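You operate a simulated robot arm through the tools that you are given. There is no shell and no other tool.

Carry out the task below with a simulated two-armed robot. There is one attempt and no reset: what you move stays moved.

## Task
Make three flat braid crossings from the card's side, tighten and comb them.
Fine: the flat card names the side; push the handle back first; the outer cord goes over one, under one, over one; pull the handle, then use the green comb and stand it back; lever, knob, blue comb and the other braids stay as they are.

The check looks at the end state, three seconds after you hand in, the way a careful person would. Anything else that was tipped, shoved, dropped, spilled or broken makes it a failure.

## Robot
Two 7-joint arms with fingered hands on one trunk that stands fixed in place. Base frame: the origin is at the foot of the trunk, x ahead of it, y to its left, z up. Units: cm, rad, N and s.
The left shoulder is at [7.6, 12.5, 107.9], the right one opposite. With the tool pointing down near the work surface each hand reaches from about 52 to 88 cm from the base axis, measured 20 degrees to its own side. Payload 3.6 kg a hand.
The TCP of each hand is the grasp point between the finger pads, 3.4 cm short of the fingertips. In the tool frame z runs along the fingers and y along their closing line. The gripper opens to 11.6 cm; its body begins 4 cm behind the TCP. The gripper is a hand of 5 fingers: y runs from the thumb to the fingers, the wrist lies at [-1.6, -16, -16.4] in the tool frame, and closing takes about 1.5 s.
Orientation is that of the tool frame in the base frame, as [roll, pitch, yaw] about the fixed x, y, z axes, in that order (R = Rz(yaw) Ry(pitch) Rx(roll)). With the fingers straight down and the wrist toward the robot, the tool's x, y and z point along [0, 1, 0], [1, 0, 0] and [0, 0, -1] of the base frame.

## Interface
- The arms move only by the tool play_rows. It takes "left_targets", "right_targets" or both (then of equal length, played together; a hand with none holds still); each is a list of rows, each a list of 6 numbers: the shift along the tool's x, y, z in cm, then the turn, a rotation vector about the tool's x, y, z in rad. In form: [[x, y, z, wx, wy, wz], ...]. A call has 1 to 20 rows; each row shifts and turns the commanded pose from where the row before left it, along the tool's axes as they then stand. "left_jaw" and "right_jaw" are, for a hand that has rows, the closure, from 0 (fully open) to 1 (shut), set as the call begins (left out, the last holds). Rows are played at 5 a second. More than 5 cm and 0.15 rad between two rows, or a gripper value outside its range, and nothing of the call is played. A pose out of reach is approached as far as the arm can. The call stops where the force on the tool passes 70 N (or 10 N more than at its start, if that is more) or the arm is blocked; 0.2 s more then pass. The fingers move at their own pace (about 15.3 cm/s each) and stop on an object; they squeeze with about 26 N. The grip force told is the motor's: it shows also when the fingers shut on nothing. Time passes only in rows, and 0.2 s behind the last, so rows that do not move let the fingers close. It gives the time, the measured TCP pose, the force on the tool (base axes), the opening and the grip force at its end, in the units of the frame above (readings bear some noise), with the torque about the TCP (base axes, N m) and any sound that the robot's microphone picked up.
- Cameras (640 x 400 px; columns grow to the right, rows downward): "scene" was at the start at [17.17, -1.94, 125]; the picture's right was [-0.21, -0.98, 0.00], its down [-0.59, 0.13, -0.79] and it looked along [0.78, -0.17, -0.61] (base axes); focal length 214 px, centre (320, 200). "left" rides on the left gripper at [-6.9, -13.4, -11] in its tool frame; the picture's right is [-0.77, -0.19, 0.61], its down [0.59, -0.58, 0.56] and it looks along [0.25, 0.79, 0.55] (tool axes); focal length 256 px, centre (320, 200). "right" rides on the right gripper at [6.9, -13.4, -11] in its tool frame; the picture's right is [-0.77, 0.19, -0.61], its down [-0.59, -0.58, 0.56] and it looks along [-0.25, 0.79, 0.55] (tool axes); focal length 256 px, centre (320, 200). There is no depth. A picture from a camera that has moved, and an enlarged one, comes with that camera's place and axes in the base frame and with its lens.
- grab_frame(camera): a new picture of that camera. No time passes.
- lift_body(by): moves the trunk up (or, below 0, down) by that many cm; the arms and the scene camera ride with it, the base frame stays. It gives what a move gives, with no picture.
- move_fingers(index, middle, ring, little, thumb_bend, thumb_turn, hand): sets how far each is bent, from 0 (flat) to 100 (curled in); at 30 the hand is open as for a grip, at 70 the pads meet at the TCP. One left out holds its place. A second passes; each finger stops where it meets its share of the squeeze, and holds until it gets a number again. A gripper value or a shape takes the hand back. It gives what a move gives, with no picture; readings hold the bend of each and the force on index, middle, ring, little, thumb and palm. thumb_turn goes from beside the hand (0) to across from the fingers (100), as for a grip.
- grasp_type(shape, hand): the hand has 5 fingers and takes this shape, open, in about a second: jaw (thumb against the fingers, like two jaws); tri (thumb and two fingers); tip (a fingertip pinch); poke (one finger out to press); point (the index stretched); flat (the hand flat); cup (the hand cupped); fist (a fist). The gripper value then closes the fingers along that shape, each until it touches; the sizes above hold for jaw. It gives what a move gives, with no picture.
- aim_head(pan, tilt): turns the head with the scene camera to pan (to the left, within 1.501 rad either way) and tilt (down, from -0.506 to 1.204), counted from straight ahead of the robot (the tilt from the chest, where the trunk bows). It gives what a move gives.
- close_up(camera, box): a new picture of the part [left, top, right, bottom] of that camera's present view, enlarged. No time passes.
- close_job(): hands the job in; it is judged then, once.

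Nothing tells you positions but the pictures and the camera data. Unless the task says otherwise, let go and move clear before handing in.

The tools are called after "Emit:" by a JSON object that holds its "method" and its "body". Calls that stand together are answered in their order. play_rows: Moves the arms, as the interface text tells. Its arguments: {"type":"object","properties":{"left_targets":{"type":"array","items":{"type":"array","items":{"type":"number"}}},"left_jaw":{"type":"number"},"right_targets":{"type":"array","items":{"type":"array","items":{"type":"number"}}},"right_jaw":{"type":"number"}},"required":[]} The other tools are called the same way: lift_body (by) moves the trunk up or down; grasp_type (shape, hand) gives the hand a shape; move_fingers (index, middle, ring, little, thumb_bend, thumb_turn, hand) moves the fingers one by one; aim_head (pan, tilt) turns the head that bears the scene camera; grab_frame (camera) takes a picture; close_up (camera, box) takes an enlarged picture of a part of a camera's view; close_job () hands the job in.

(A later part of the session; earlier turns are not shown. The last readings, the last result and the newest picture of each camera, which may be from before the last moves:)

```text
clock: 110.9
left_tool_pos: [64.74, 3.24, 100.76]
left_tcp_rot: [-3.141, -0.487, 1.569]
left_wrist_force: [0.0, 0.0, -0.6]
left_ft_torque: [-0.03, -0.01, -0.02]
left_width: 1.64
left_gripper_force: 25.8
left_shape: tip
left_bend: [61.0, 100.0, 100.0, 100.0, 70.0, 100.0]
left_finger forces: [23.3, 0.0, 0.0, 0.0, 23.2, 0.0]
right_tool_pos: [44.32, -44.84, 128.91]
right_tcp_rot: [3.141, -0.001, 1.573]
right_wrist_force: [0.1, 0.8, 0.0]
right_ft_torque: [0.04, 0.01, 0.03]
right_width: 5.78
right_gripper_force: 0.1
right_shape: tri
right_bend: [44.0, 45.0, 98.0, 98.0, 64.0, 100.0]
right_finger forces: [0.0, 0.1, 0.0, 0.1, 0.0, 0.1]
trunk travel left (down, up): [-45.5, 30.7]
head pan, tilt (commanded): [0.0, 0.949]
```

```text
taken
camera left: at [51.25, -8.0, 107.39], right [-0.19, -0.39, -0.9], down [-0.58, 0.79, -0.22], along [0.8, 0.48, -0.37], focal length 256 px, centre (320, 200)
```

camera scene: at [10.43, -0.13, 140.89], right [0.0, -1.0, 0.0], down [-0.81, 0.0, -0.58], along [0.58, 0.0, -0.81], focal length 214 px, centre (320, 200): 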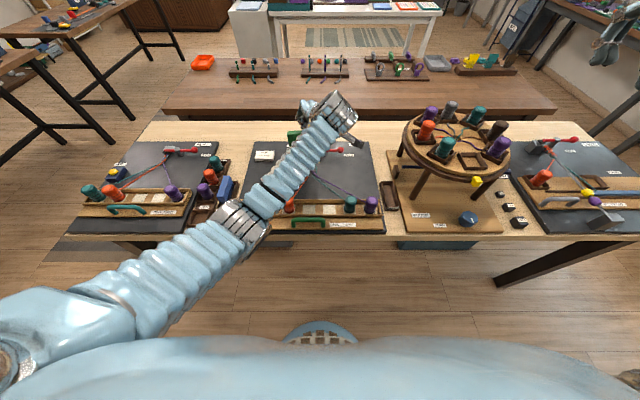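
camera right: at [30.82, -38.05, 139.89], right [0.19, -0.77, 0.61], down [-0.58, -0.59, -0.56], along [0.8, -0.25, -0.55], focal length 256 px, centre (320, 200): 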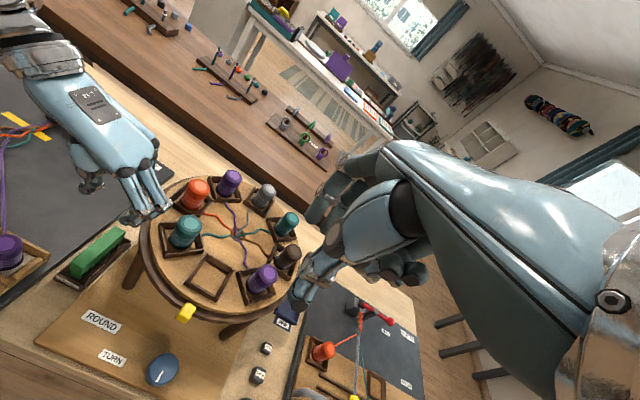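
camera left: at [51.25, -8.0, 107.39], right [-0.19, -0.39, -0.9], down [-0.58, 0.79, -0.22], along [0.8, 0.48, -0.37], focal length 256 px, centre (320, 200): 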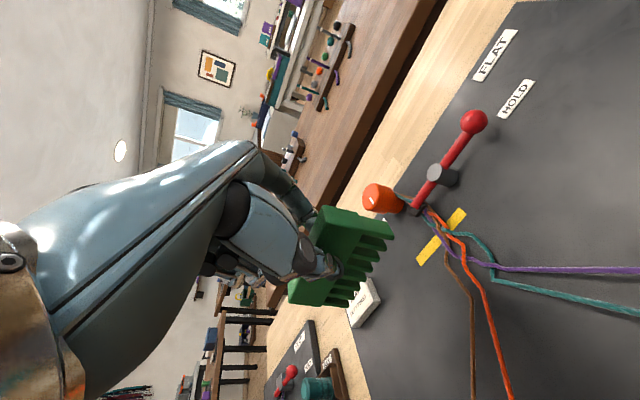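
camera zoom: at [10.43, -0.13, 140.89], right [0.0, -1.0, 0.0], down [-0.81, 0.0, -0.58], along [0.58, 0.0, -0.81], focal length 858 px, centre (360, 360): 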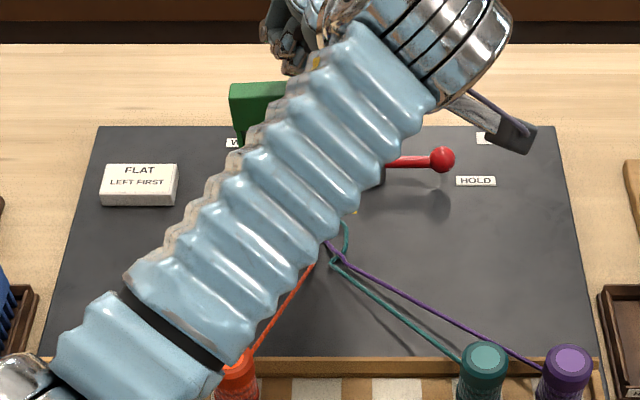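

The comb now lies across the cords, held above them. I'll tip its teeth slightly forward (so the fingers clear the lever), then lower it in front of the crossings at x≈61.

Emit:
{"method": "play_rows", "body": {"left_targets": [[0, 0, 0, -0.1323, 0, -0.0707], [0, 0, 0, -0.1323, 0, -0.0707], [-1.732, -2.475, 2.083, 0, 0, 0], [-1.732, -2.475, 2.083, 0, 0, 0], [-1.732, -2.475, 2.083, 0, 0, 0], [0, 0, 0, 0, 0, 0]]}}

Emit:
{"method": "grab_frame", "body": {"camera": "left"}}

Emit:
{"method": "grab_frame", "body": {"camera": "scene"}}

Emit:
{"method": "close_up", "body": {"camera": "right", "box": [0, 100, 200, 300]}}

```text
clock: 112.3
left_tool_pos: [59.83, 1.45, 90.92]
left_tcp_rot: [2.805, -0.465, 1.723]
left_wrist_force: [-0.1, -0.6, -0.2]
left_ft_torque: [0.01, -0.02, 0.01]
left_width: 1.61
left_gripper_force: 26.3
left_shape: tip
left_bend: [61.0, 100.0, 100.0, 100.0, 70.0, 100.0]
left_finger forces: [23.4, 0.0, 0.0, 0.1, 23.4, 0.1]
right_tool_pos: [44.24, -44.94, 128.72]
right_tcp_rot: [-3.139, 0.0, 1.573]
right_wrist_force: [-0.6, -0.3, 0.3]
right_ft_torque: [0.03, 0.0, -0.01]
right_width: 5.82
right_gripper_force: 0.1
right_shape: tri
right_bend: [44.0, 45.0, 98.0, 98.0, 64.0, 100.0]
right_finger forces: [0.0, 0.0, 0.0, 0.0, 0.1, 0.0]
trunk travel left (down, up): [-45.5, 30.7]
head pan, tilt (commanded): [0.0, 0.949]
```

```text
taken
camera left: at [45.17, -9.69, 93.24], right [0.09, -0.39, -0.92], down [-0.48, 0.79, -0.38], along [0.87, 0.48, -0.12], focal length 256 px, centre (320, 200)
```

left: 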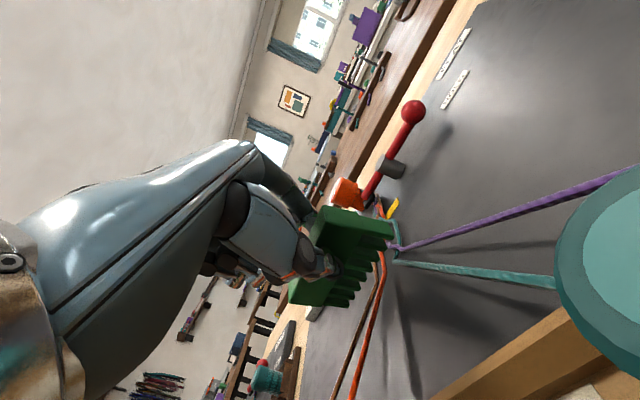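

```text
taken
camera scene: at [10.44, -0.18, 140.89], right [0.0, -1.0, 0.0], down [-0.81, 0.0, -0.58], along [0.58, 0.0, -0.81], focal length 214 px, centre (320, 200)
```

scene: 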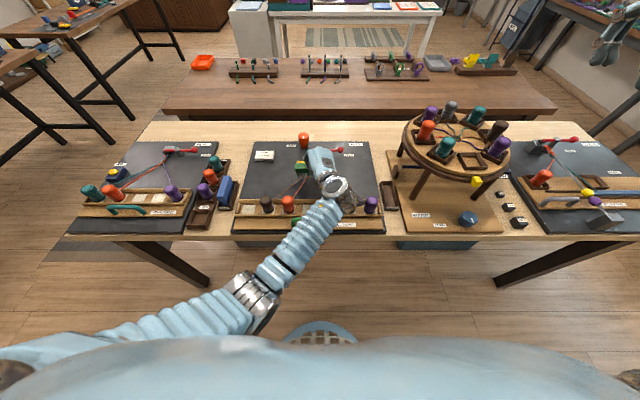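

```text
2.00 times, centred on (100, 200) of right
camera zoom: at [30.8, -38.04, 139.9], right [0.19, -0.77, 0.61], down [-0.58, -0.59, -0.56], along [0.8, -0.25, -0.55], focal length 512 px, centre (760, 200)
```

zoom: 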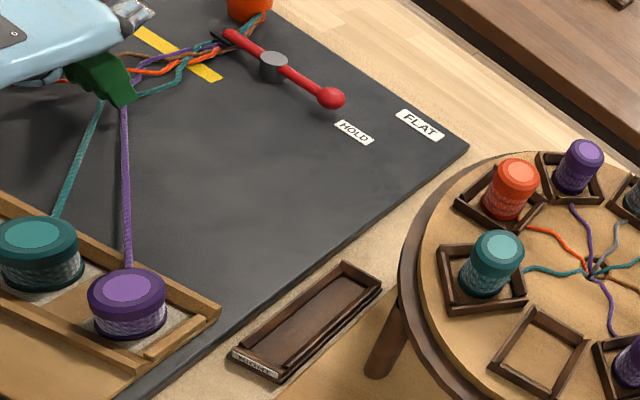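

With the tilt, the hand camera would come too close to the teal bobbin, so I'll remove the tilt before lowering at x≈61.5.

Emit:
{"method": "play_rows", "body": {"left_targets": [[0, 0, 0, 0.1323, 0, 0.0707], [0, 0, 0, 0.1323, 0, 0.0707], [-0.62, 1.6, 1.37, 0, 0, 0], [0, 0, 0, 0, 0, 0]]}}

Emit:
{"method": "grab_frame", "body": {"camera": "left"}}

Emit:
{"method": "close_up", "body": {"camera": "scene", "box": [250, 120, 390, 220]}}

Emit:
{"method": "close_up", "body": {"camera": "right", "box": [0, 100, 140, 240]}}

```text
clock: 113.3
left_tool_pos: [61.41, 1.68, 89.49]
left_tcp_rot: [-3.141, -0.489, 1.568]
left_wrist_force: [0.6, -0.8, 0.3]
left_ft_torque: [-0.01, -0.03, 0.01]
left_width: 1.63
left_gripper_force: 26.2
left_shape: tip
left_bend: [61.0, 100.0, 100.0, 100.0, 70.0, 100.0]
left_finger forces: [23.3, 0.0, 0.0, 0.1, 23.3, 0.1]
right_tool_pos: [44.15, -45.0, 128.87]
right_tcp_rot: [3.141, 0.0, 1.571]
right_wrist_force: [-0.3, -0.5, -0.5]
right_ft_torque: [-0.01, 0.01, -0.01]
right_width: 5.76
right_gripper_force: 0.0
right_shape: tri
right_bend: [44.0, 45.0, 98.0, 98.0, 64.0, 100.0]
right_finger forces: [0.0, 0.0, 0.0, 0.0, 0.0, 0.0]
trunk travel left (down, up): [-45.5, 30.7]
head pan, tilt (commanded): [0.0, 0.949]
```

```text
taken
camera left: at [48.03, -9.57, 96.04], right [-0.19, -0.39, -0.9], down [-0.57, 0.79, -0.22], along [0.8, 0.48, -0.37], focal length 256 px, centre (320, 200)
```

left: 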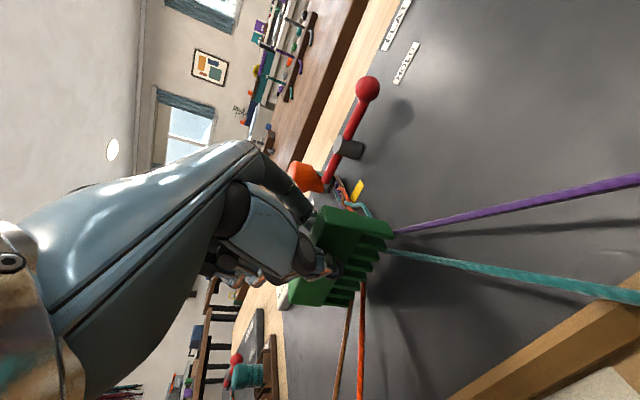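

```text
4.00 times, centred on (320, 170) of scene
camera zoom: at [10.41, -0.2, 140.89], right [0.0, -1.0, 0.0], down [-0.81, 0.0, -0.58], along [0.58, 0.0, -0.81], focal length 858 px, centre (320, 320)
```

zoom: 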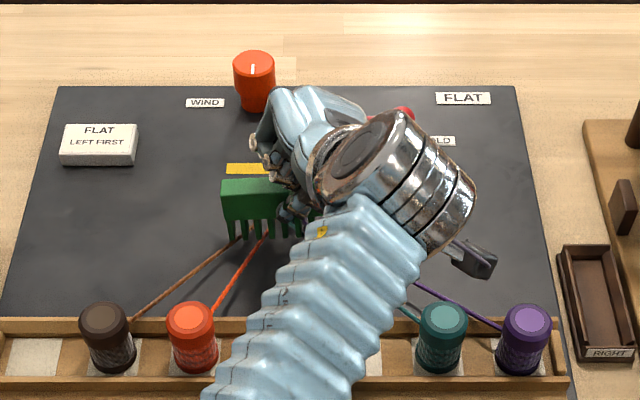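

```text
2.86 times, centred on (70, 170) of right
camera zoom: at [30.76, -38.06, 139.9], right [0.19, -0.77, 0.61], down [-0.58, -0.59, -0.57], along [0.8, -0.25, -0.55], focal length 731 px, centre (1034, 286)
```

zoom: 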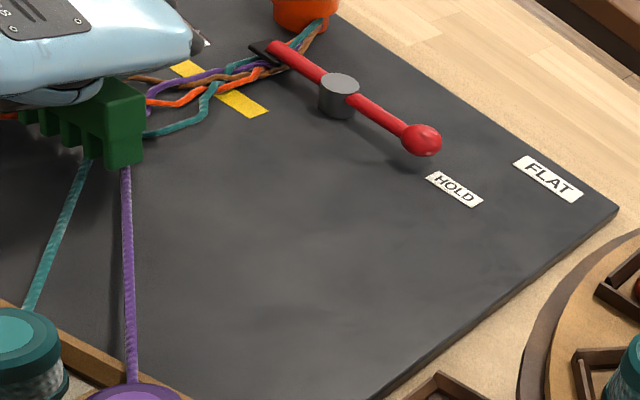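

The comb needs to sit slightly right and a touch forward so all four cords fall between its ends. I'll shift it and lower the teeth to just above the board.

Emit:
{"method": "play_rows", "body": {"left_targets": [[-0.397, 0.9, -0.212, 0, 0, 0], [-0.4715, 0, 0.882, 0, 0, 0], [-0.519, 0, 0.97, 0, 0, 0], [0, 0, 0, 0, 0, 0]]}}

Emit:
{"method": "close_up", "body": {"camera": "right", "box": [0, 100, 140, 240]}}

Emit:
{"method": "close_up", "body": {"camera": "scene", "box": [250, 120, 390, 220]}}

Emit:
{"method": "close_up", "body": {"camera": "left", "box": [200, 80, 520, 320]}}

```text
clock: 114.3
left_tool_pos: [62.29, 1.21, 87.98]
left_tcp_rot: [3.127, -0.487, 1.572]
left_wrist_force: [-5.3, 0.5, 27.8]
left_ft_torque: [0.43, 0.05, 0.22]
left_width: 1.61
left_gripper_force: 26.1
left_shape: tip
left_bend: [61.0, 100.0, 100.0, 100.0, 70.0, 100.0]
left_finger forces: [24.2, 0.0, 0.0, 0.0, 30.4, 0.0]
right_tool_pos: [43.93, -44.85, 128.98]
right_tcp_rot: [3.14, 0.0, 1.572]
right_wrist_force: [0.0, -0.2, 0.3]
right_ft_torque: [0.01, -0.04, 0.0]
right_width: 5.78
right_gripper_force: 0.1
right_shape: tri
right_bend: [44.0, 45.0, 98.0, 98.0, 64.0, 100.0]
right_finger forces: [0.0, 0.0, 0.0, 0.0, 0.0, 0.0]
trunk travel left (down, up): [-45.5, 30.7]
head pan, tilt (commanded): [0.0, 0.949]
```

```text
2.86 times, centred on (70, 170) of right
camera zoom: at [30.4, -38.04, 140.03], right [0.19, -0.77, 0.61], down [-0.57, -0.59, -0.57], along [0.8, -0.25, -0.55], focal length 731 px, centre (1034, 286)
```

zoom: 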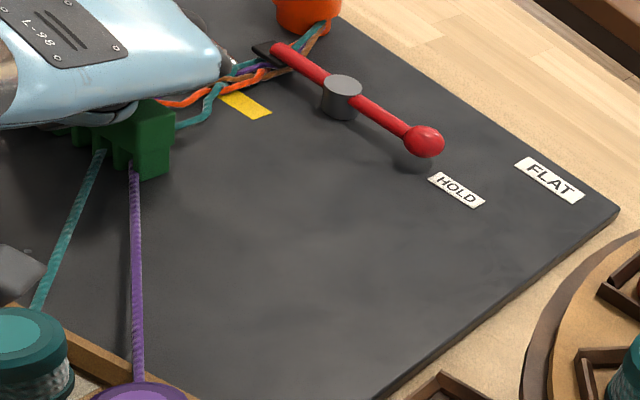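

```text
4.00 times, centred on (320, 170) of scene
camera zoom: at [10.02, -0.19, 140.96], right [0.0, -1.0, 0.0], down [-0.81, 0.0, -0.58], along [0.58, 0.0, -0.81], focal length 858 px, centre (320, 320)
```

zoom: 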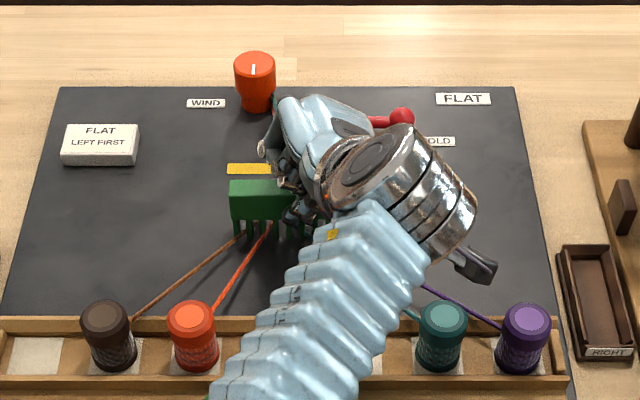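

```text
1.67 times, centred on (360, 200) of left
camera zoom: at [48.78, -10.03, 94.38], right [-0.18, -0.39, -0.9], down [-0.57, 0.79, -0.23], along [0.8, 0.47, -0.36], focal length 427 px, centre (253, 200)
```

zoom: 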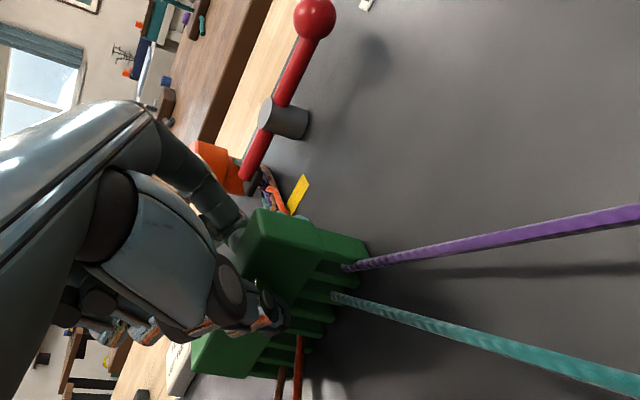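

The teeth touch the board (28 N), so I'll raise the hand about 0.9 cm so they just skim it, then check the comb is still square in the grip.

Emit:
{"method": "play_rows", "body": {"left_targets": [[0.212, 0, -0.397, 0, 0, 0], [0.212, 0, -0.397, 0, 0, 0], [0, 0, 0, 0, 0, 0]]}}

Emit:
{"method": "close_up", "body": {"camera": "left", "box": [200, 80, 520, 320]}}

Emit:
{"method": "close_up", "body": {"camera": "scene", "box": [280, 140, 340, 190]}}

```text
clock: 115.1
left_tool_pos: [62.25, 1.2, 88.13]
left_tcp_rot: [-3.138, -0.49, 1.569]
left_wrist_force: [0.4, -0.7, 6.9]
left_ft_torque: [0.1, -0.07, 0.01]
left_width: 1.61
left_gripper_force: 26.2
left_shape: tip
left_bend: [61.0, 100.0, 100.0, 100.0, 70.0, 100.0]
left_finger forces: [25.8, 0.0, 0.0, 0.0, 25.7, 0.0]
right_tool_pos: [44.08, -44.99, 128.94]
right_tcp_rot: [3.14, 0.0, 1.574]
right_wrist_force: [-0.7, 0.1, 1.1]
right_ft_torque: [0.0, -0.03, -0.03]
right_width: 5.78
right_gripper_force: 0.0
right_shape: tri
right_bend: [44.0, 45.0, 98.0, 98.0, 64.0, 100.0]
right_finger forces: [0.0, 0.0, 0.0, 0.1, 0.0, 0.0]
trunk travel left (down, up): [-45.5, 30.7]
head pan, tilt (commanded): [0.0, 0.949]
```

```text
1.67 times, centred on (360, 200) of left
camera zoom: at [48.85, -9.99, 94.73], right [-0.19, -0.39, -0.9], down [-0.58, 0.79, -0.22], along [0.79, 0.48, -0.38], focal length 427 px, centre (253, 200)
```

zoom: 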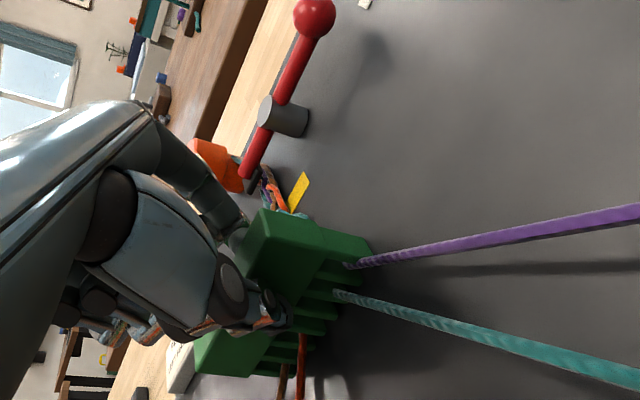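

```text
8.00 times, centred on (310, 165) of scene
camera zoom: at [10.38, -0.21, 140.88], right [0.0, -1.0, 0.0], down [-0.81, 0.0, -0.58], along [0.58, 0.0, -0.81], focal length 1716 px, centre (400, 480)
```

zoom: 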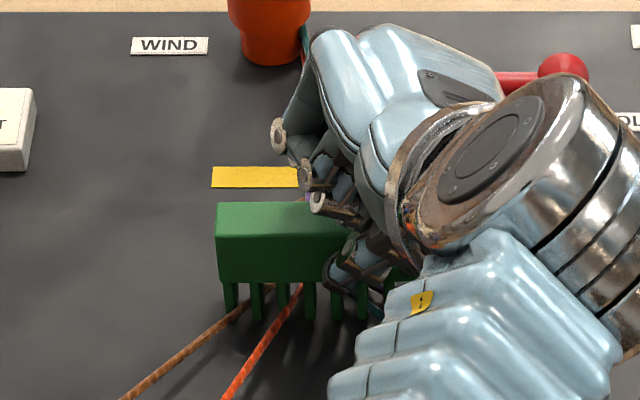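

The cords run between the teeth. I'll raise a hair more and push the comb forward toward the yellow mark.

Emit:
{"method": "play_rows", "body": {"left_targets": [[0.118, 0, -0.22, 0, 0, 0], [0, 0.6, 0, 0, 0, 0], [0, 0.6, 0, 0, 0, 0], [0, 0.6, 0, 0, 0, 0], [0, 0.6, 0, 0, 0, 0], [0, 0.6, 0, 0, 0, 0], [0, 0, 0, 0, 0, 0]]}}

Emit:
{"method": "close_up", "body": {"camera": "right", "box": [0, 100, 140, 240]}}

Emit:
{"method": "close_up", "body": {"camera": "left", "box": [200, 80, 520, 320]}}

Emit:
{"method": "close_up", "body": {"camera": "scene", "box": [280, 140, 340, 190]}}

```text
clock: 116.7
left_tool_pos: [65.4, 1.15, 88.5]
left_tcp_rot: [3.142, -0.489, 1.568]
left_wrist_force: [-0.9, -0.1, -0.5]
left_ft_torque: [0.0, -0.04, 0.0]
left_width: 1.57
left_gripper_force: 26.2
left_shape: tip
left_bend: [61.0, 100.0, 100.0, 100.0, 70.0, 100.0]
left_finger forces: [24.6, 0.0, 0.0, 0.1, 24.6, 0.1]
right_tool_pos: [44.31, -45.02, 128.71]
right_tcp_rot: [3.141, 0.0, 1.571]
right_wrist_force: [0.5, 0.0, 0.2]
right_ft_torque: [0.01, 0.03, 0.02]
right_width: 5.78
right_gripper_force: 0.2
right_shape: tri
right_bend: [44.0, 45.0, 98.0, 98.0, 64.0, 100.0]
right_finger forces: [0.0, 0.0, 0.0, 0.1, 0.1, 0.1]
trunk travel left (down, up): [-45.5, 30.7]
head pan, tilt (commanded): [0.0, 0.949]
```

```text
2.86 times, centred on (70, 170) of right
camera zoom: at [30.79, -38.06, 139.89], right [0.19, -0.77, 0.61], down [-0.58, -0.59, -0.56], along [0.8, -0.25, -0.55], focal length 731 px, centre (1034, 286)
```

zoom: 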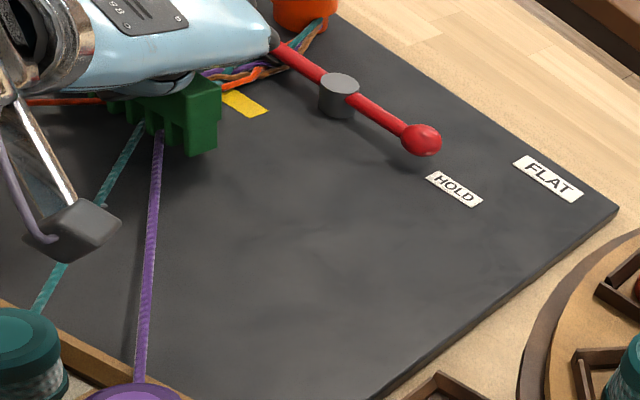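

```text
1.67 times, centred on (360, 200) of left
camera zoom: at [51.97, -10.04, 95.12], right [-0.19, -0.39, -0.9], down [-0.57, 0.79, -0.22], along [0.8, 0.48, -0.37], focal length 427 px, centre (253, 200)
```

zoom: 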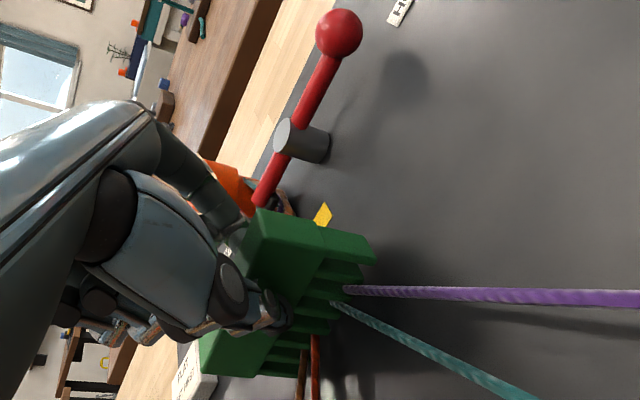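

```text
8.00 times, centred on (310, 165) of scene
camera zoom: at [10.43, -0.2, 140.89], right [0.0, -1.0, 0.0], down [-0.81, 0.0, -0.58], along [0.58, 0.0, -0.81], focal length 1716 px, centre (400, 480)
```

zoom: 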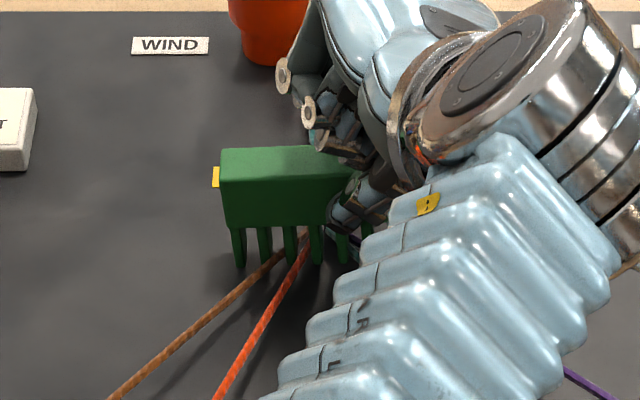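

The comb is carrying the crossings forward without resistance. I'll continue toward the yellow mark, watching the lever clearance.

Emit:
{"method": "play_rows", "body": {"left_targets": [[0, 0.6, 0, 0, 0, 0], [0, 0.6, 0, 0, 0, 0], [0, 0.6, 0, 0, 0, 0], [0, 0.6, 0, 0, 0, 0], [0, 0.5, 0, 0, 0, 0], [0, 0, 0, 0, 0, 0]]}}

Emit:
{"method": "close_up", "body": {"camera": "right", "box": [0, 100, 140, 240]}}

Emit:
{"method": "close_up", "body": {"camera": "left", "box": [200, 80, 520, 320]}}

Emit:
{"method": "close_up", "body": {"camera": "scene", "box": [280, 140, 340, 190]}}

```text
clock: 118.1
left_tool_pos: [68.27, 1.16, 88.53]
left_tcp_rot: [-3.141, -0.489, 1.568]
left_wrist_force: [-12.7, -0.4, -1.5]
left_ft_torque: [-0.02, 0.4, 0.27]
left_width: 1.37
left_gripper_force: 25.2
left_shape: tip
left_bend: [64.0, 100.0, 100.0, 100.0, 70.0, 100.0]
left_finger forces: [20.7, 0.1, 0.0, 0.1, 32.6, 0.0]
right_tool_pos: [44.18, -44.81, 128.85]
right_tcp_rot: [-3.141, 0.0, 1.572]
right_wrist_force: [0.0, 0.1, -0.6]
right_ft_torque: [0.0, 0.01, 0.01]
right_width: 5.77
right_gripper_force: 0.1
right_shape: tri
right_bend: [44.0, 45.0, 98.0, 98.0, 64.0, 100.0]
right_finger forces: [0.0, 0.0, 0.0, 0.0, 0.1, 0.1]
trunk travel left (down, up): [-45.5, 30.7]
head pan, tilt (commanded): [0.0, 0.949]
```

```text
2.86 times, centred on (70, 170) of right
camera zoom: at [30.62, -38.04, 139.93], right [0.19, -0.77, 0.61], down [-0.58, -0.59, -0.57], along [0.8, -0.25, -0.55], focal length 731 px, centre (1034, 286)
```

zoom: 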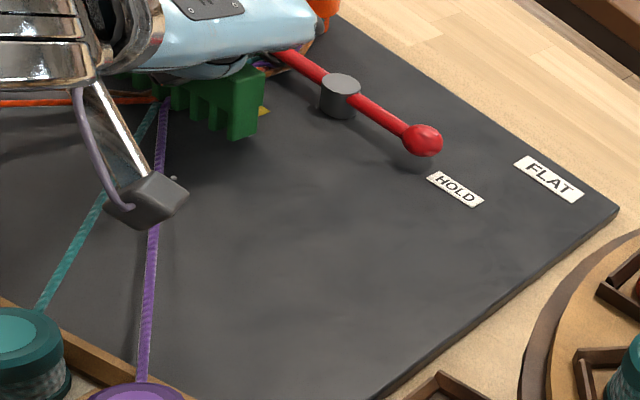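

```text
1.67 times, centred on (360, 200) of left
camera zoom: at [54.78, -10.04, 95.15], right [-0.19, -0.39, -0.9], down [-0.57, 0.79, -0.22], along [0.8, 0.48, -0.37], focal length 427 px, centre (253, 200)
```

zoom: 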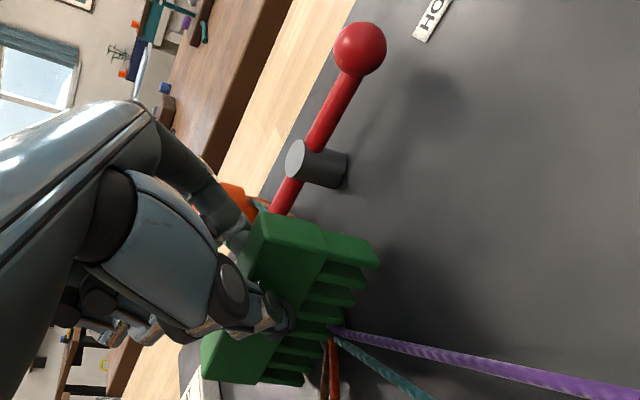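

```text
8.00 times, centred on (310, 165) of scene
camera zoom: at [10.26, -0.18, 140.9], right [0.0, -1.0, 0.0], down [-0.81, 0.0, -0.58], along [0.58, 0.0, -0.81], focal length 1716 px, centre (400, 480)
```

zoom: 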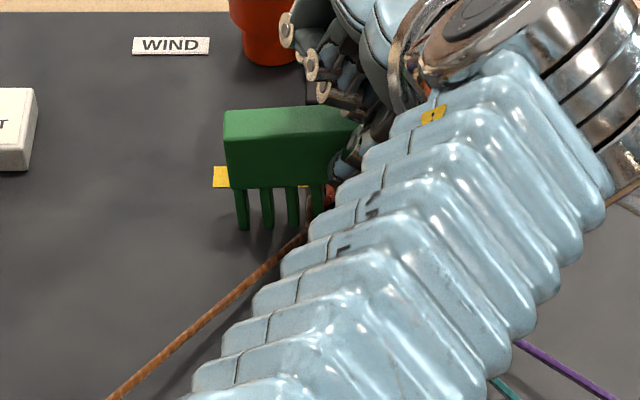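

There's 13 N of resistance, perhaps the finger meeting the lever. I'll back off a little and check that the lever hasn't moved.

Emit:
{"method": "play_rows", "body": {"left_targets": [[0, -0.6, 0, 0, 0, 0], [0, 0, 0, 0, 0, 0]]}}

Emit:
{"method": "close_up", "body": {"camera": "right", "box": [0, 100, 140, 240]}}

Emit:
{"method": "close_up", "body": {"camera": "left", "box": [260, 140, 460, 320]}}

```text
clock: 118.7
left_tool_pos: [67.59, 1.14, 88.55]
left_tcp_rot: [3.141, -0.487, 1.566]
left_wrist_force: [-11.6, -0.1, -0.4]
left_ft_torque: [-0.04, 0.45, 0.27]
left_width: 1.39
left_gripper_force: 26.2
left_shape: tip
left_bend: [64.0, 100.0, 100.0, 100.0, 70.0, 100.0]
left_finger forces: [20.9, 0.0, 0.0, 0.0, 32.6, 0.0]
right_tool_pos: [44.21, -44.92, 128.86]
right_tcp_rot: [-3.14, 0.001, 1.573]
right_wrist_force: [-0.4, 0.6, -0.1]
right_ft_torque: [0.02, 0.02, -0.01]
right_width: 5.78
right_gripper_force: 0.0
right_shape: tri
right_bend: [44.0, 45.0, 98.0, 98.0, 64.0, 100.0]
right_finger forces: [0.0, 0.0, 0.0, 0.0, 0.1, 0.0]
trunk travel left (down, up): [-45.5, 30.7]
head pan, tilt (commanded): [0.0, 0.949]
```

```text
2.86 times, centred on (70, 170) of right
camera zoom: at [30.65, -38.05, 139.93], right [0.19, -0.77, 0.61], down [-0.58, -0.59, -0.57], along [0.8, -0.25, -0.55], focal length 731 px, centre (1034, 286)
```

zoom: 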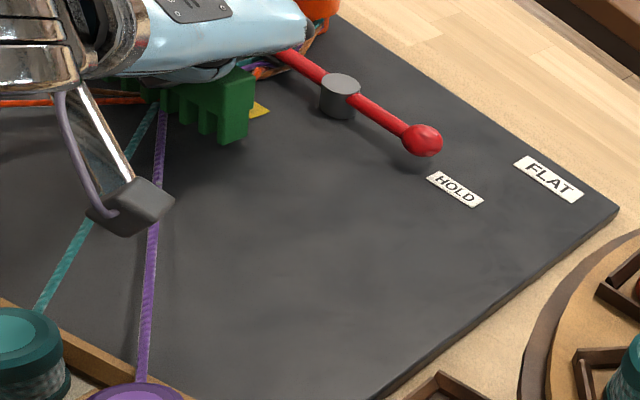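

```text
2.22 times, centred on (360, 230) of left
camera zoom: at [54.17, -10.02, 95.13], right [-0.19, -0.39, -0.9], down [-0.57, 0.79, -0.22], along [0.8, 0.48, -0.37], focal length 569 px, centre (231, 133)
```

zoom: 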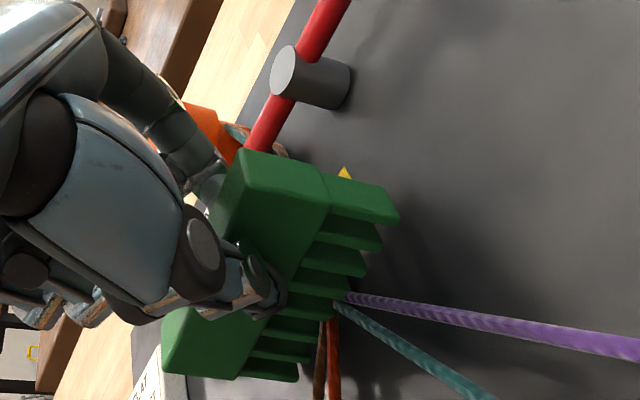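

The lever's ball and pivot are exactly where they were, and the resistance acts at the cords' centre, so it's the packed crossings pushing back. I'll push firmly once more up to the mark, then lift the comb straight up and look.

Emit:
{"method": "play_rows", "body": {"left_targets": [[0, 0.5, 0, 0, 0, 0], [0, 0.5, 0, 0, 0, 0], [0, 0, 0, 0, 0, 0]]}}

Emit:
{"method": "close_up", "body": {"camera": "right", "box": [0, 100, 140, 240]}}

Emit:
{"method": "close_up", "body": {"camera": "left", "box": [260, 140, 460, 320]}}

```text
clock: 119.5
left_tool_pos: [68.67, 1.1, 88.61]
left_tcp_rot: [-3.141, -0.488, 1.568]
left_wrist_force: [-11.2, -0.6, -1.1]
left_ft_torque: [-0.01, 0.43, 0.23]
left_width: 1.39
left_gripper_force: 26.2
left_shape: tip
left_bend: [64.0, 100.0, 100.0, 100.0, 70.0, 100.0]
left_finger forces: [20.9, 0.0, 0.0, 0.0, 32.6, 0.0]
right_tool_pos: [44.18, -44.79, 128.94]
right_tcp_rot: [3.141, 0.0, 1.571]
right_wrist_force: [-0.7, -0.1, 0.1]
right_ft_torque: [-0.02, 0.01, 0.0]
right_width: 5.78
right_gripper_force: 0.1
right_shape: tri
right_bend: [44.0, 45.0, 98.0, 98.0, 64.0, 100.0]
right_finger forces: [0.0, 0.0, 0.0, 0.0, 0.1, 0.0]
trunk travel left (down, up): [-45.5, 30.7]
head pan, tilt (commanded): [0.0, 0.949]
```

```text
2.86 times, centred on (70, 170) of right
camera zoom: at [30.63, -38.04, 139.93], right [0.19, -0.77, 0.61], down [-0.58, -0.59, -0.57], along [0.8, -0.25, -0.55], focal length 731 px, centre (1034, 286)
```

zoom: 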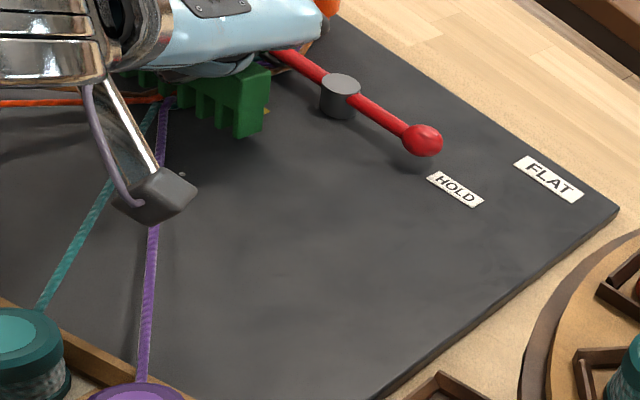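

```text
2.22 times, centred on (360, 230) of left
camera zoom: at [55.17, -10.04, 95.16], right [-0.19, -0.39, -0.9], down [-0.57, 0.79, -0.22], along [0.8, 0.48, -0.37], focal length 569 px, centre (231, 133)
```

zoom: 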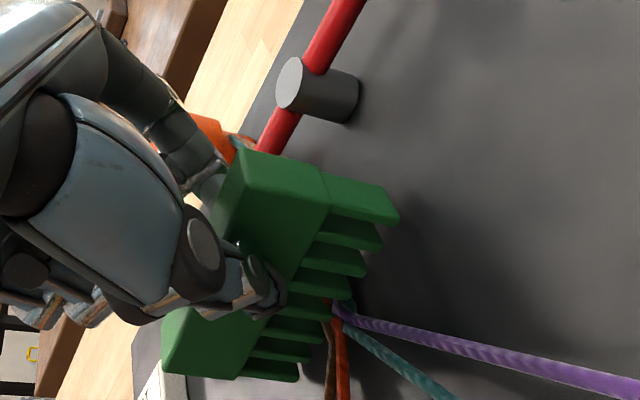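

The push-back is steady and light, and the lever and knob are untouched. I'll lift the comb straight up out of the cords and back off to see the result.

Emit:
{"method": "play_rows", "body": {"left_targets": [[0.4715, 0, -0.882, 0, 0, 0], [0.943, 0, -1.764, 0, 0, 0], [1.4145, 0, -2.646, 0, 0, 0], [1.4145, 0, -2.646, 0, 0, 0], [0, -4, 0, 0, 0, 0], [0, -4, 0, 0, 0, 0], [0, 0, 0, 0, 0, 0]]}}

Emit:
{"method": "grab_frame", "body": {"camera": "left"}}

Emit:
{"method": "close_up", "body": {"camera": "left", "box": [340, 150, 540, 350]}}

Emit:
{"method": "close_up", "body": {"camera": "right", "box": [0, 100, 140, 240]}}

Emit:
{"method": "close_up", "body": {"camera": "scene", "box": [250, 120, 390, 220]}}

```text
clock: 121.1
left_tool_pos: [61.17, 1.5, 97.66]
left_tcp_rot: [3.134, -0.494, 1.577]
left_wrist_force: [-0.1, 0.5, -0.1]
left_ft_torque: [0.0, 0.03, 0.0]
left_width: 1.46
left_gripper_force: 25.8
left_shape: tip
left_bend: [63.0, 100.0, 100.0, 100.0, 70.0, 100.0]
left_finger forces: [24.5, 0.0, 0.1, 0.0, 24.6, 0.1]
right_tool_pos: [44.36, -44.85, 128.78]
right_tcp_rot: [-3.14, 0.0, 1.572]
right_wrist_force: [-0.1, 0.1, -0.8]
right_ft_torque: [0.01, 0.01, 0.01]
right_width: 5.76
right_gripper_force: 0.1
right_shape: tri
right_bend: [44.0, 45.0, 98.0, 98.0, 64.0, 100.0]
right_finger forces: [0.0, 0.0, 0.1, 0.0, 0.1, 0.0]
trunk travel left (down, up): [-45.5, 30.7]
head pan, tilt (commanded): [0.0, 0.949]
```

```text
taken
camera left: at [47.59, -9.77, 104.14], right [-0.18, -0.39, -0.9], down [-0.58, 0.79, -0.22], along [0.8, 0.48, -0.37], focal length 256 px, centre (320, 200)
```

left: 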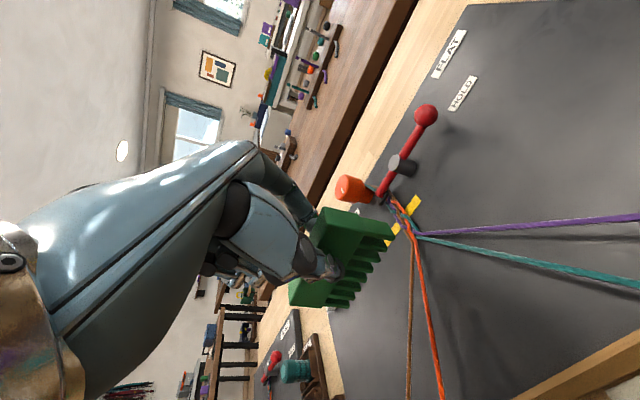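

```text
2.00 times, centred on (440, 250) of left
camera zoom: at [47.59, -9.77, 104.14], right [-0.18, -0.39, -0.9], down [-0.58, 0.79, -0.22], along [0.8, 0.48, -0.37], focal length 512 px, centre (80, 100)
```

zoom: 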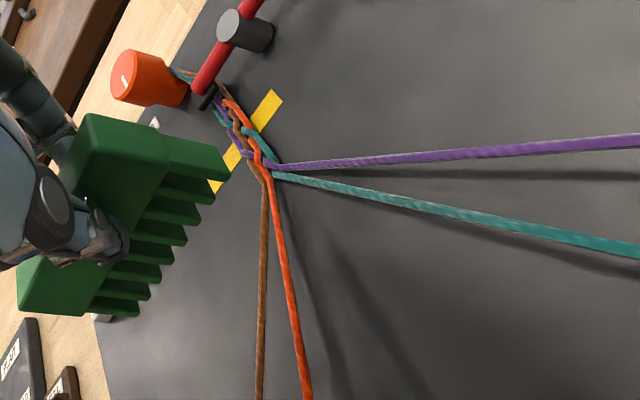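

```text
2.86 times, centred on (70, 170) of right
camera zoom: at [30.85, -38.08, 139.87], right [0.19, -0.77, 0.61], down [-0.58, -0.59, -0.56], along [0.79, -0.25, -0.55], focal length 731 px, centre (1034, 286)
```

zoom: 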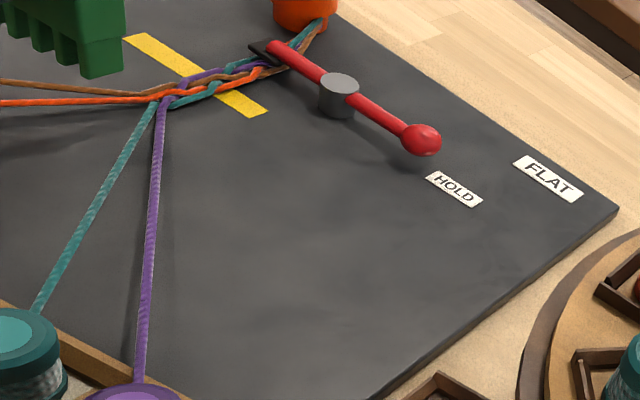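

```text
4.00 times, centred on (320, 170) of scene
camera zoom: at [10.48, -0.22, 140.89], right [0.0, -1.0, 0.0], down [-0.81, 0.0, -0.58], along [0.58, 0.0, -0.81], focal length 858 px, centre (320, 320)
```

zoom: 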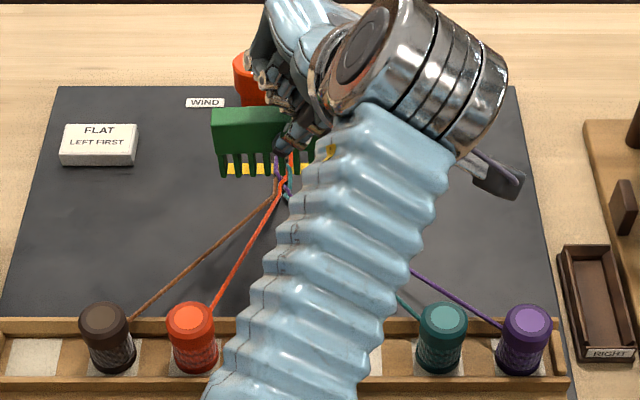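

The three crossings are now packed tight just below the yellow mark, matching the older braid. I'll zoom in to confirm the over-under-over pattern.

Emit:
{"method": "close_up", "body": {"camera": "right", "box": [30, 105, 100, 150]}}

Emit:
{"method": "close_up", "body": {"camera": "left", "box": [380, 180, 460, 260]}}

```text
8.89 times, centred on (65, 128) of right
camera zoom: at [30.85, -38.08, 139.87], right [0.19, -0.77, 0.61], down [-0.58, -0.59, -0.56], along [0.79, -0.25, -0.55], focal length 2276 px, centre (2587, 844)
```

zoom: 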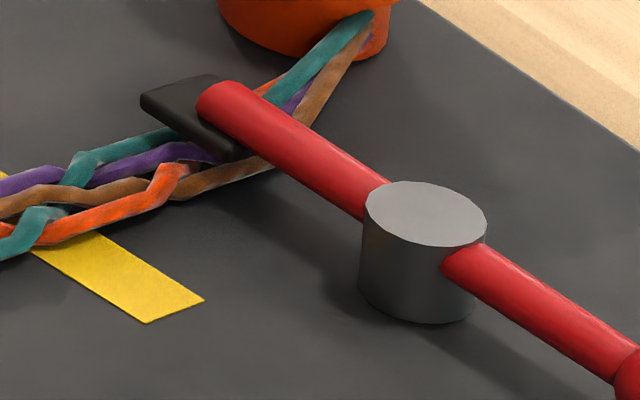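

```text
5.00 times, centred on (420, 220) of left
camera zoom: at [47.59, -9.77, 104.14], right [-0.18, -0.39, -0.9], down [-0.58, 0.79, -0.22], along [0.8, 0.48, -0.37], focal length 1280 px, centre (-180, 100)
```

zoom: 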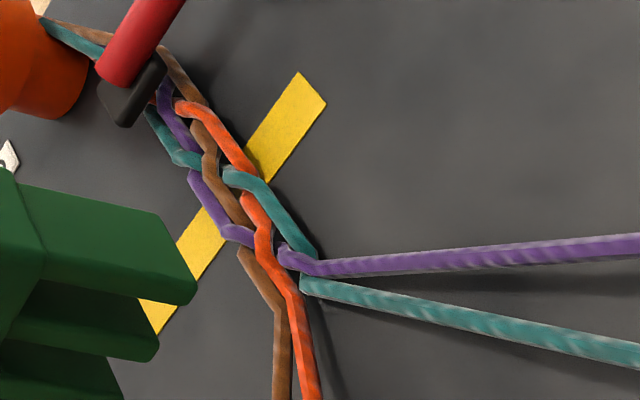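

The pattern is right: purple over brown, under orange, over teal, well packed. Now to return the comb; first I'll check how it sits in the fingers.

Emit:
{"method": "close_up", "body": {"camera": "left", "box": [200, 80, 520, 320]}}

Emit:
{"method": "close_up", "body": {"camera": "scene", "box": [280, 130, 340, 180]}}

Emit:
{"method": "close_up", "body": {"camera": "right", "box": [0, 60, 100, 160]}}

```text
1.67 times, centred on (360, 200) of left
camera zoom: at [47.59, -9.77, 104.14], right [-0.18, -0.39, -0.9], down [-0.58, 0.79, -0.22], along [0.8, 0.48, -0.37], focal length 427 px, centre (253, 200)
```

zoom: 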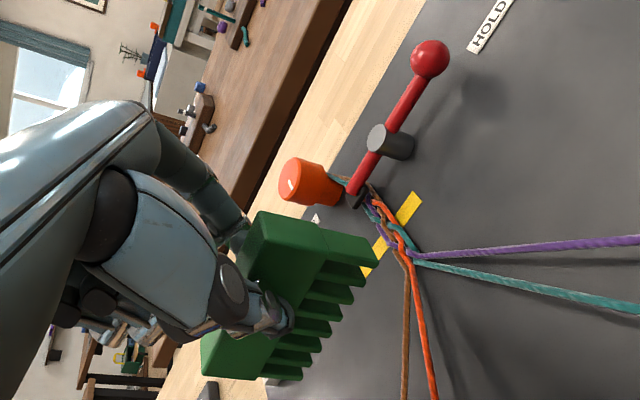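

```text
8.00 times, centred on (310, 155) of scene
camera zoom: at [10.48, -0.22, 140.89], right [0.0, -1.0, 0.0], down [-0.81, 0.0, -0.58], along [0.58, 0.0, -0.81], focal length 1716 px, centre (400, 560)
```

zoom: 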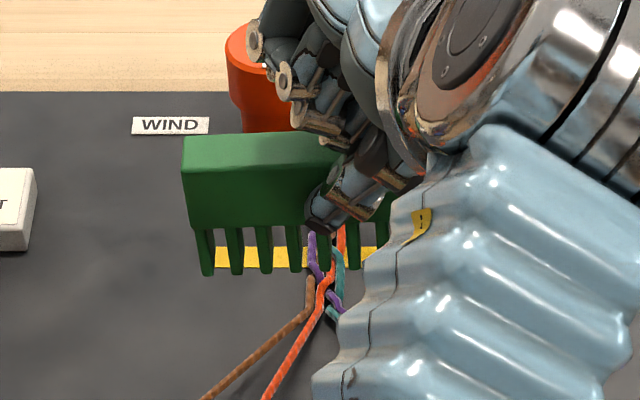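

```text
4.00 times, centred on (50, 110) of right
camera zoom: at [30.85, -38.08, 139.87], right [0.19, -0.77, 0.61], down [-0.58, -0.59, -0.56], along [0.79, -0.25, -0.55], focal length 1024 px, centre (1400, 560)
```

zoom: 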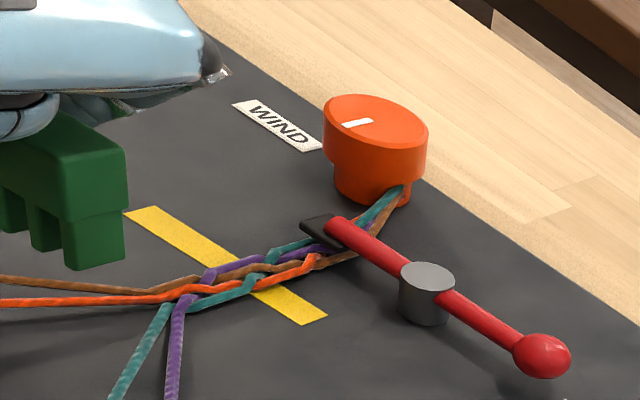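

The comb has tipped only about 4° in the grip. I'll reverse the path: rise, turn back a quarter turn, and carry it back over its stand, staying high.

Emit:
{"method": "play_rows", "body": {"left_targets": [[1.485, 1.8, -1.08, 0, 0, 0], [1.485, 1.8, -1.08, 0, 0, 0], [0, 0, 0, -0.0673, 0, 0.1259], [0, 0, 0, -0.0673, 0, 0.1259], [0, 0, 0, -0.0673, 0, 0.1259], [0, 0, 0, -0.0673, 0, 0.1259], [0, 0, 0, -0.0673, 0, 0.1259], [0, 0, 0, -0.0673, 0, 0.1259], [0, 0, 0, -0.0673, 0, 0.1259], [0, 0, 0, -0.0673, 0, 0.1259], [0, 0, 0, -0.0673, 0, 0.1259], [0, 0, 0, -0.0673, 0, 0.1259], [0, 0, 0, -0.0673, 0, 0.1259], [0, 0, 0, 0, 0, 0]]}}

Emit:
{"method": "play_rows", "body": {"left_targets": [[-1.512, 3.857, -0.808, 0, 0, 0], [-1.512, 3.857, -0.808, 0, 0, 0], [-1.512, 3.857, -0.808, 0, 0, 0], [-1.512, 3.857, -0.808, 0, 0, 0], [-1.512, 3.857, -0.808, 0, 0, 0], [-1.512, 3.2, -0.808, 0, 0, 0], [0, 0, 0, 0, 0, 0]]}}

Emit:
{"method": "grab_frame", "body": {"camera": "scene"}}

Emit:
{"method": "close_up", "body": {"camera": "scene", "box": [350, 120, 440, 220]}}

Emit:
{"method": "close_up", "body": {"camera": "right", "box": [40, 140, 200, 290]}}

Emit:
{"method": "close_up", "body": {"camera": "left", "box": [200, 120, 520, 360]}}

```text
clock: 124.1
left_tool_pos: [64.34, 2.72, 100.79]
left_tcp_rot: [3.139, -0.493, -0.002]
left_wrist_force: [-0.1, 0.3, -0.4]
left_ft_torque: [0.01, -0.01, 0.0]
left_width: 1.43
left_gripper_force: 26.4
left_shape: tip
left_bend: [63.0, 100.0, 100.0, 100.0, 70.0, 100.0]
left_finger forces: [24.1, 0.0, 0.0, 0.0, 24.2, 0.0]
right_tool_pos: [44.37, -44.83, 128.83]
right_tcp_rot: [-3.141, -0.001, 1.572]
right_wrist_force: [-0.2, -0.5, -0.1]
right_ft_torque: [-0.03, 0.03, 0.03]
right_width: 5.78
right_gripper_force: 0.1
right_shape: tri
right_bend: [44.0, 45.0, 98.0, 98.0, 64.0, 100.0]
right_finger forces: [0.0, 0.0, 0.0, 0.0, 0.0, 0.0]
trunk travel left (down, up): [-45.5, 30.7]
head pan, tilt (commanded): [0.0, 0.949]
```

```text
clock: 125.7
left_tool_pos: [53.92, -19.8, 101.01]
left_tcp_rot: [3.137, -0.492, -0.001]
left_wrist_force: [0.1, 1.0, -1.6]
left_ft_torque: [0.0, 0.0, -0.01]
left_width: 1.46
left_gripper_force: 25.8
left_shape: tip
left_bend: [63.0, 100.0, 100.0, 100.0, 70.0, 100.0]
left_finger forces: [24.4, 0.0, 0.0, 0.1, 24.2, 0.0]
right_tool_pos: [44.19, -44.93, 128.9]
right_tcp_rot: [-3.139, -0.001, 1.574]
right_wrist_force: [0.6, 0.0, -0.8]
right_ft_torque: [0.0, -0.01, 0.0]
right_width: 5.77
right_gripper_force: 0.2
right_shape: tri
right_bend: [44.0, 45.0, 98.0, 98.0, 64.0, 100.0]
right_finger forces: [0.1, 0.0, 0.1, 0.1, 0.1, 0.1]
trunk travel left (down, up): [-45.5, 30.7]
head pan, tilt (commanded): [0.0, 0.949]
```

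```text
taken
camera scene: at [10.45, -0.14, 140.89], right [0.0, -1.0, 0.0], down [-0.81, 0.0, -0.58], along [0.58, 0.0, -0.81], focal length 214 px, centre (320, 200)
```

scene: 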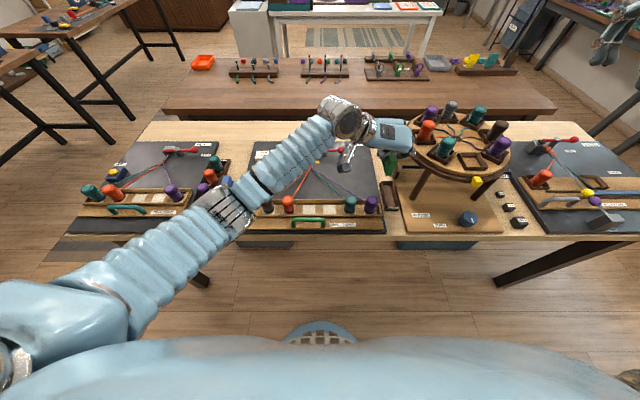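

```text
4.00 times, centred on (395, 170) of scene
camera zoom: at [10.45, -0.14, 140.89], right [0.0, -1.0, 0.0], down [-0.81, 0.0, -0.58], along [0.58, 0.0, -0.81], focal length 858 px, centre (20, 320)
```

zoom: 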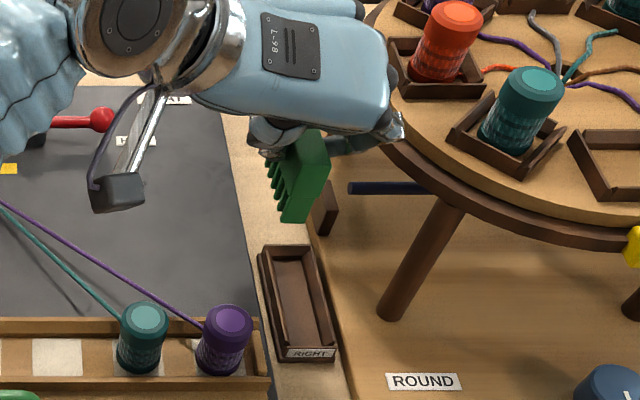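

```text
2.67 times, centred on (120, 215) of right
camera zoom: at [30.82, -38.0, 139.9], right [0.19, -0.77, 0.61], down [-0.58, -0.59, -0.56], along [0.8, -0.25, -0.55], focal length 683 px, centre (853, 160)
```

zoom: 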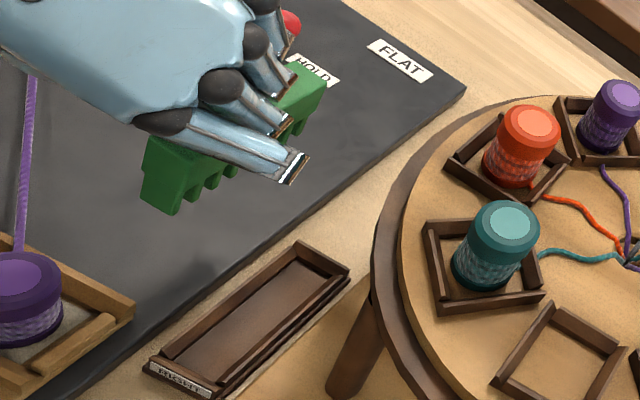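

```text
1.67 times, centred on (360, 240) of left
camera zoom: at [42.71, -6.26, 107.51], right [-0.39, 0.18, -0.9], down [0.79, 0.57, -0.22], along [0.48, -0.8, -0.37], focal length 427 px, centre (253, 133)
```

zoom: 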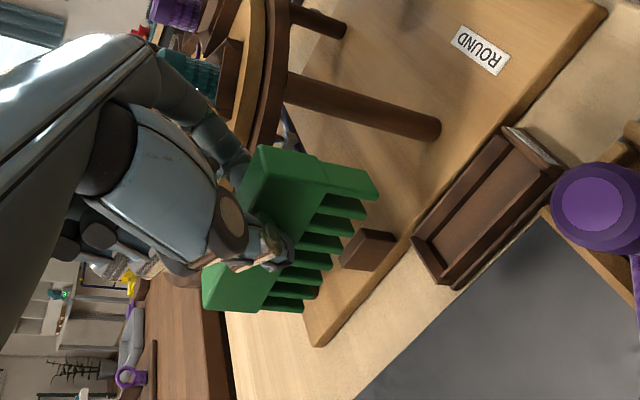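

The comb hangs above and left of its stand. I'll take closer views of the comb and stand to align them precisely.

Emit:
{"method": "close_up", "body": {"camera": "scene", "box": [375, 145, 415, 180]}}

Emit:
{"method": "close_up", "body": {"camera": "right", "box": [45, 160, 130, 225]}}

Emit:
{"method": "close_up", "body": {"camera": "scene", "box": [375, 175, 415, 215]}}

Emit:
{"method": "close_up", "body": {"camera": "right", "box": [50, 220, 140, 290]}}

```text
11.43 times, centred on (395, 162) of scene
camera zoom: at [10.45, -0.14, 140.89], right [0.0, -1.0, 0.0], down [-0.81, 0.0, -0.58], along [0.58, 0.0, -0.81], focal length 2451 px, centre (-537, 629)
```

zoom: 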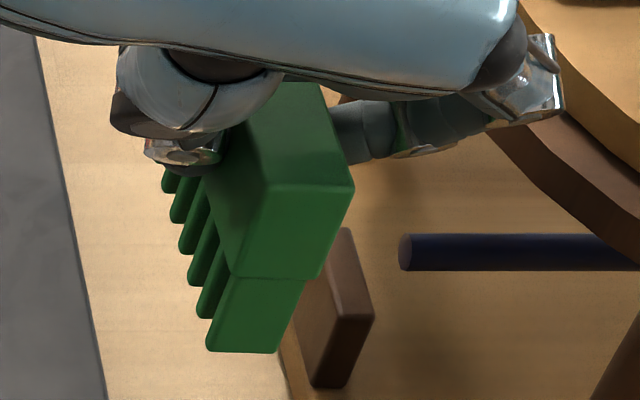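

```text
6.15 times, centred on (88, 192) of right
camera zoom: at [30.82, -38.0, 139.9], right [0.19, -0.77, 0.61], down [-0.58, -0.59, -0.56], along [0.8, -0.25, -0.55], focal length 1575 px, centre (1751, 246)
```

zoom: 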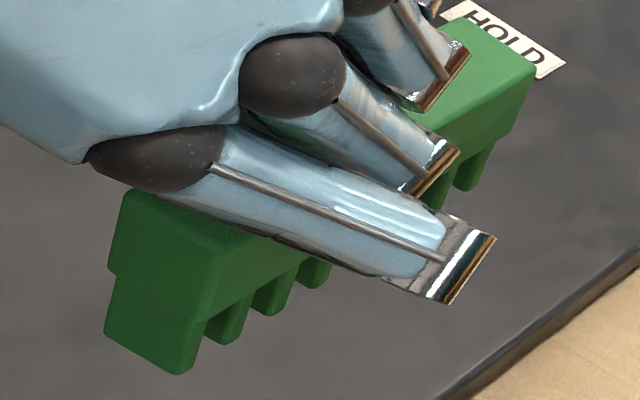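

```text
10.00 times, centred on (395, 195) of scene
camera zoom: at [10.45, -0.14, 140.89], right [0.0, -1.0, 0.0], down [-0.81, 0.0, -0.58], along [0.58, 0.0, -0.81], focal length 2145 px, centre (-430, 250)
```

zoom: 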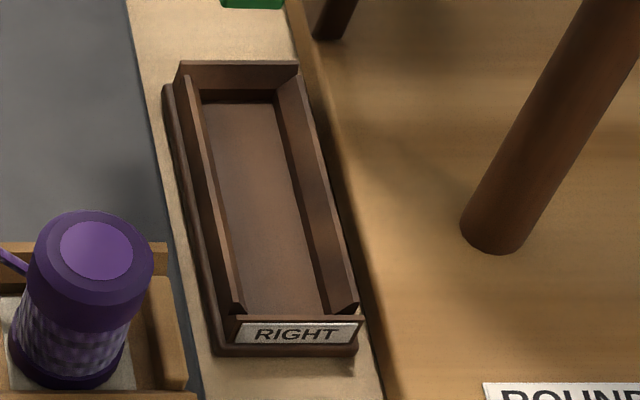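

```text
5.71 times, centred on (95, 255) of right
camera zoom: at [30.82, -38.0, 139.9], right [0.19, -0.77, 0.61], down [-0.58, -0.59, -0.56], along [0.8, -0.25, -0.55], focal length 1463 px, centre (1606, -114)
```

zoom: 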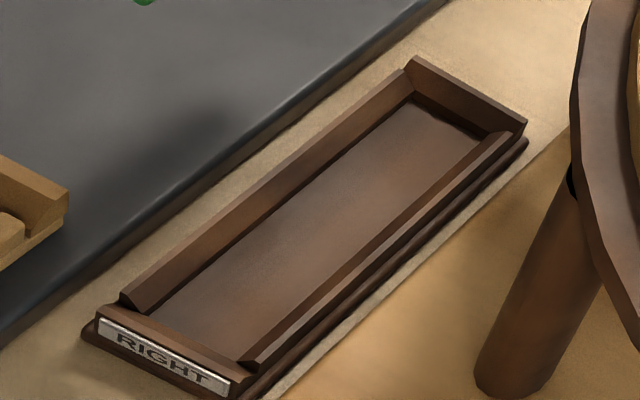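

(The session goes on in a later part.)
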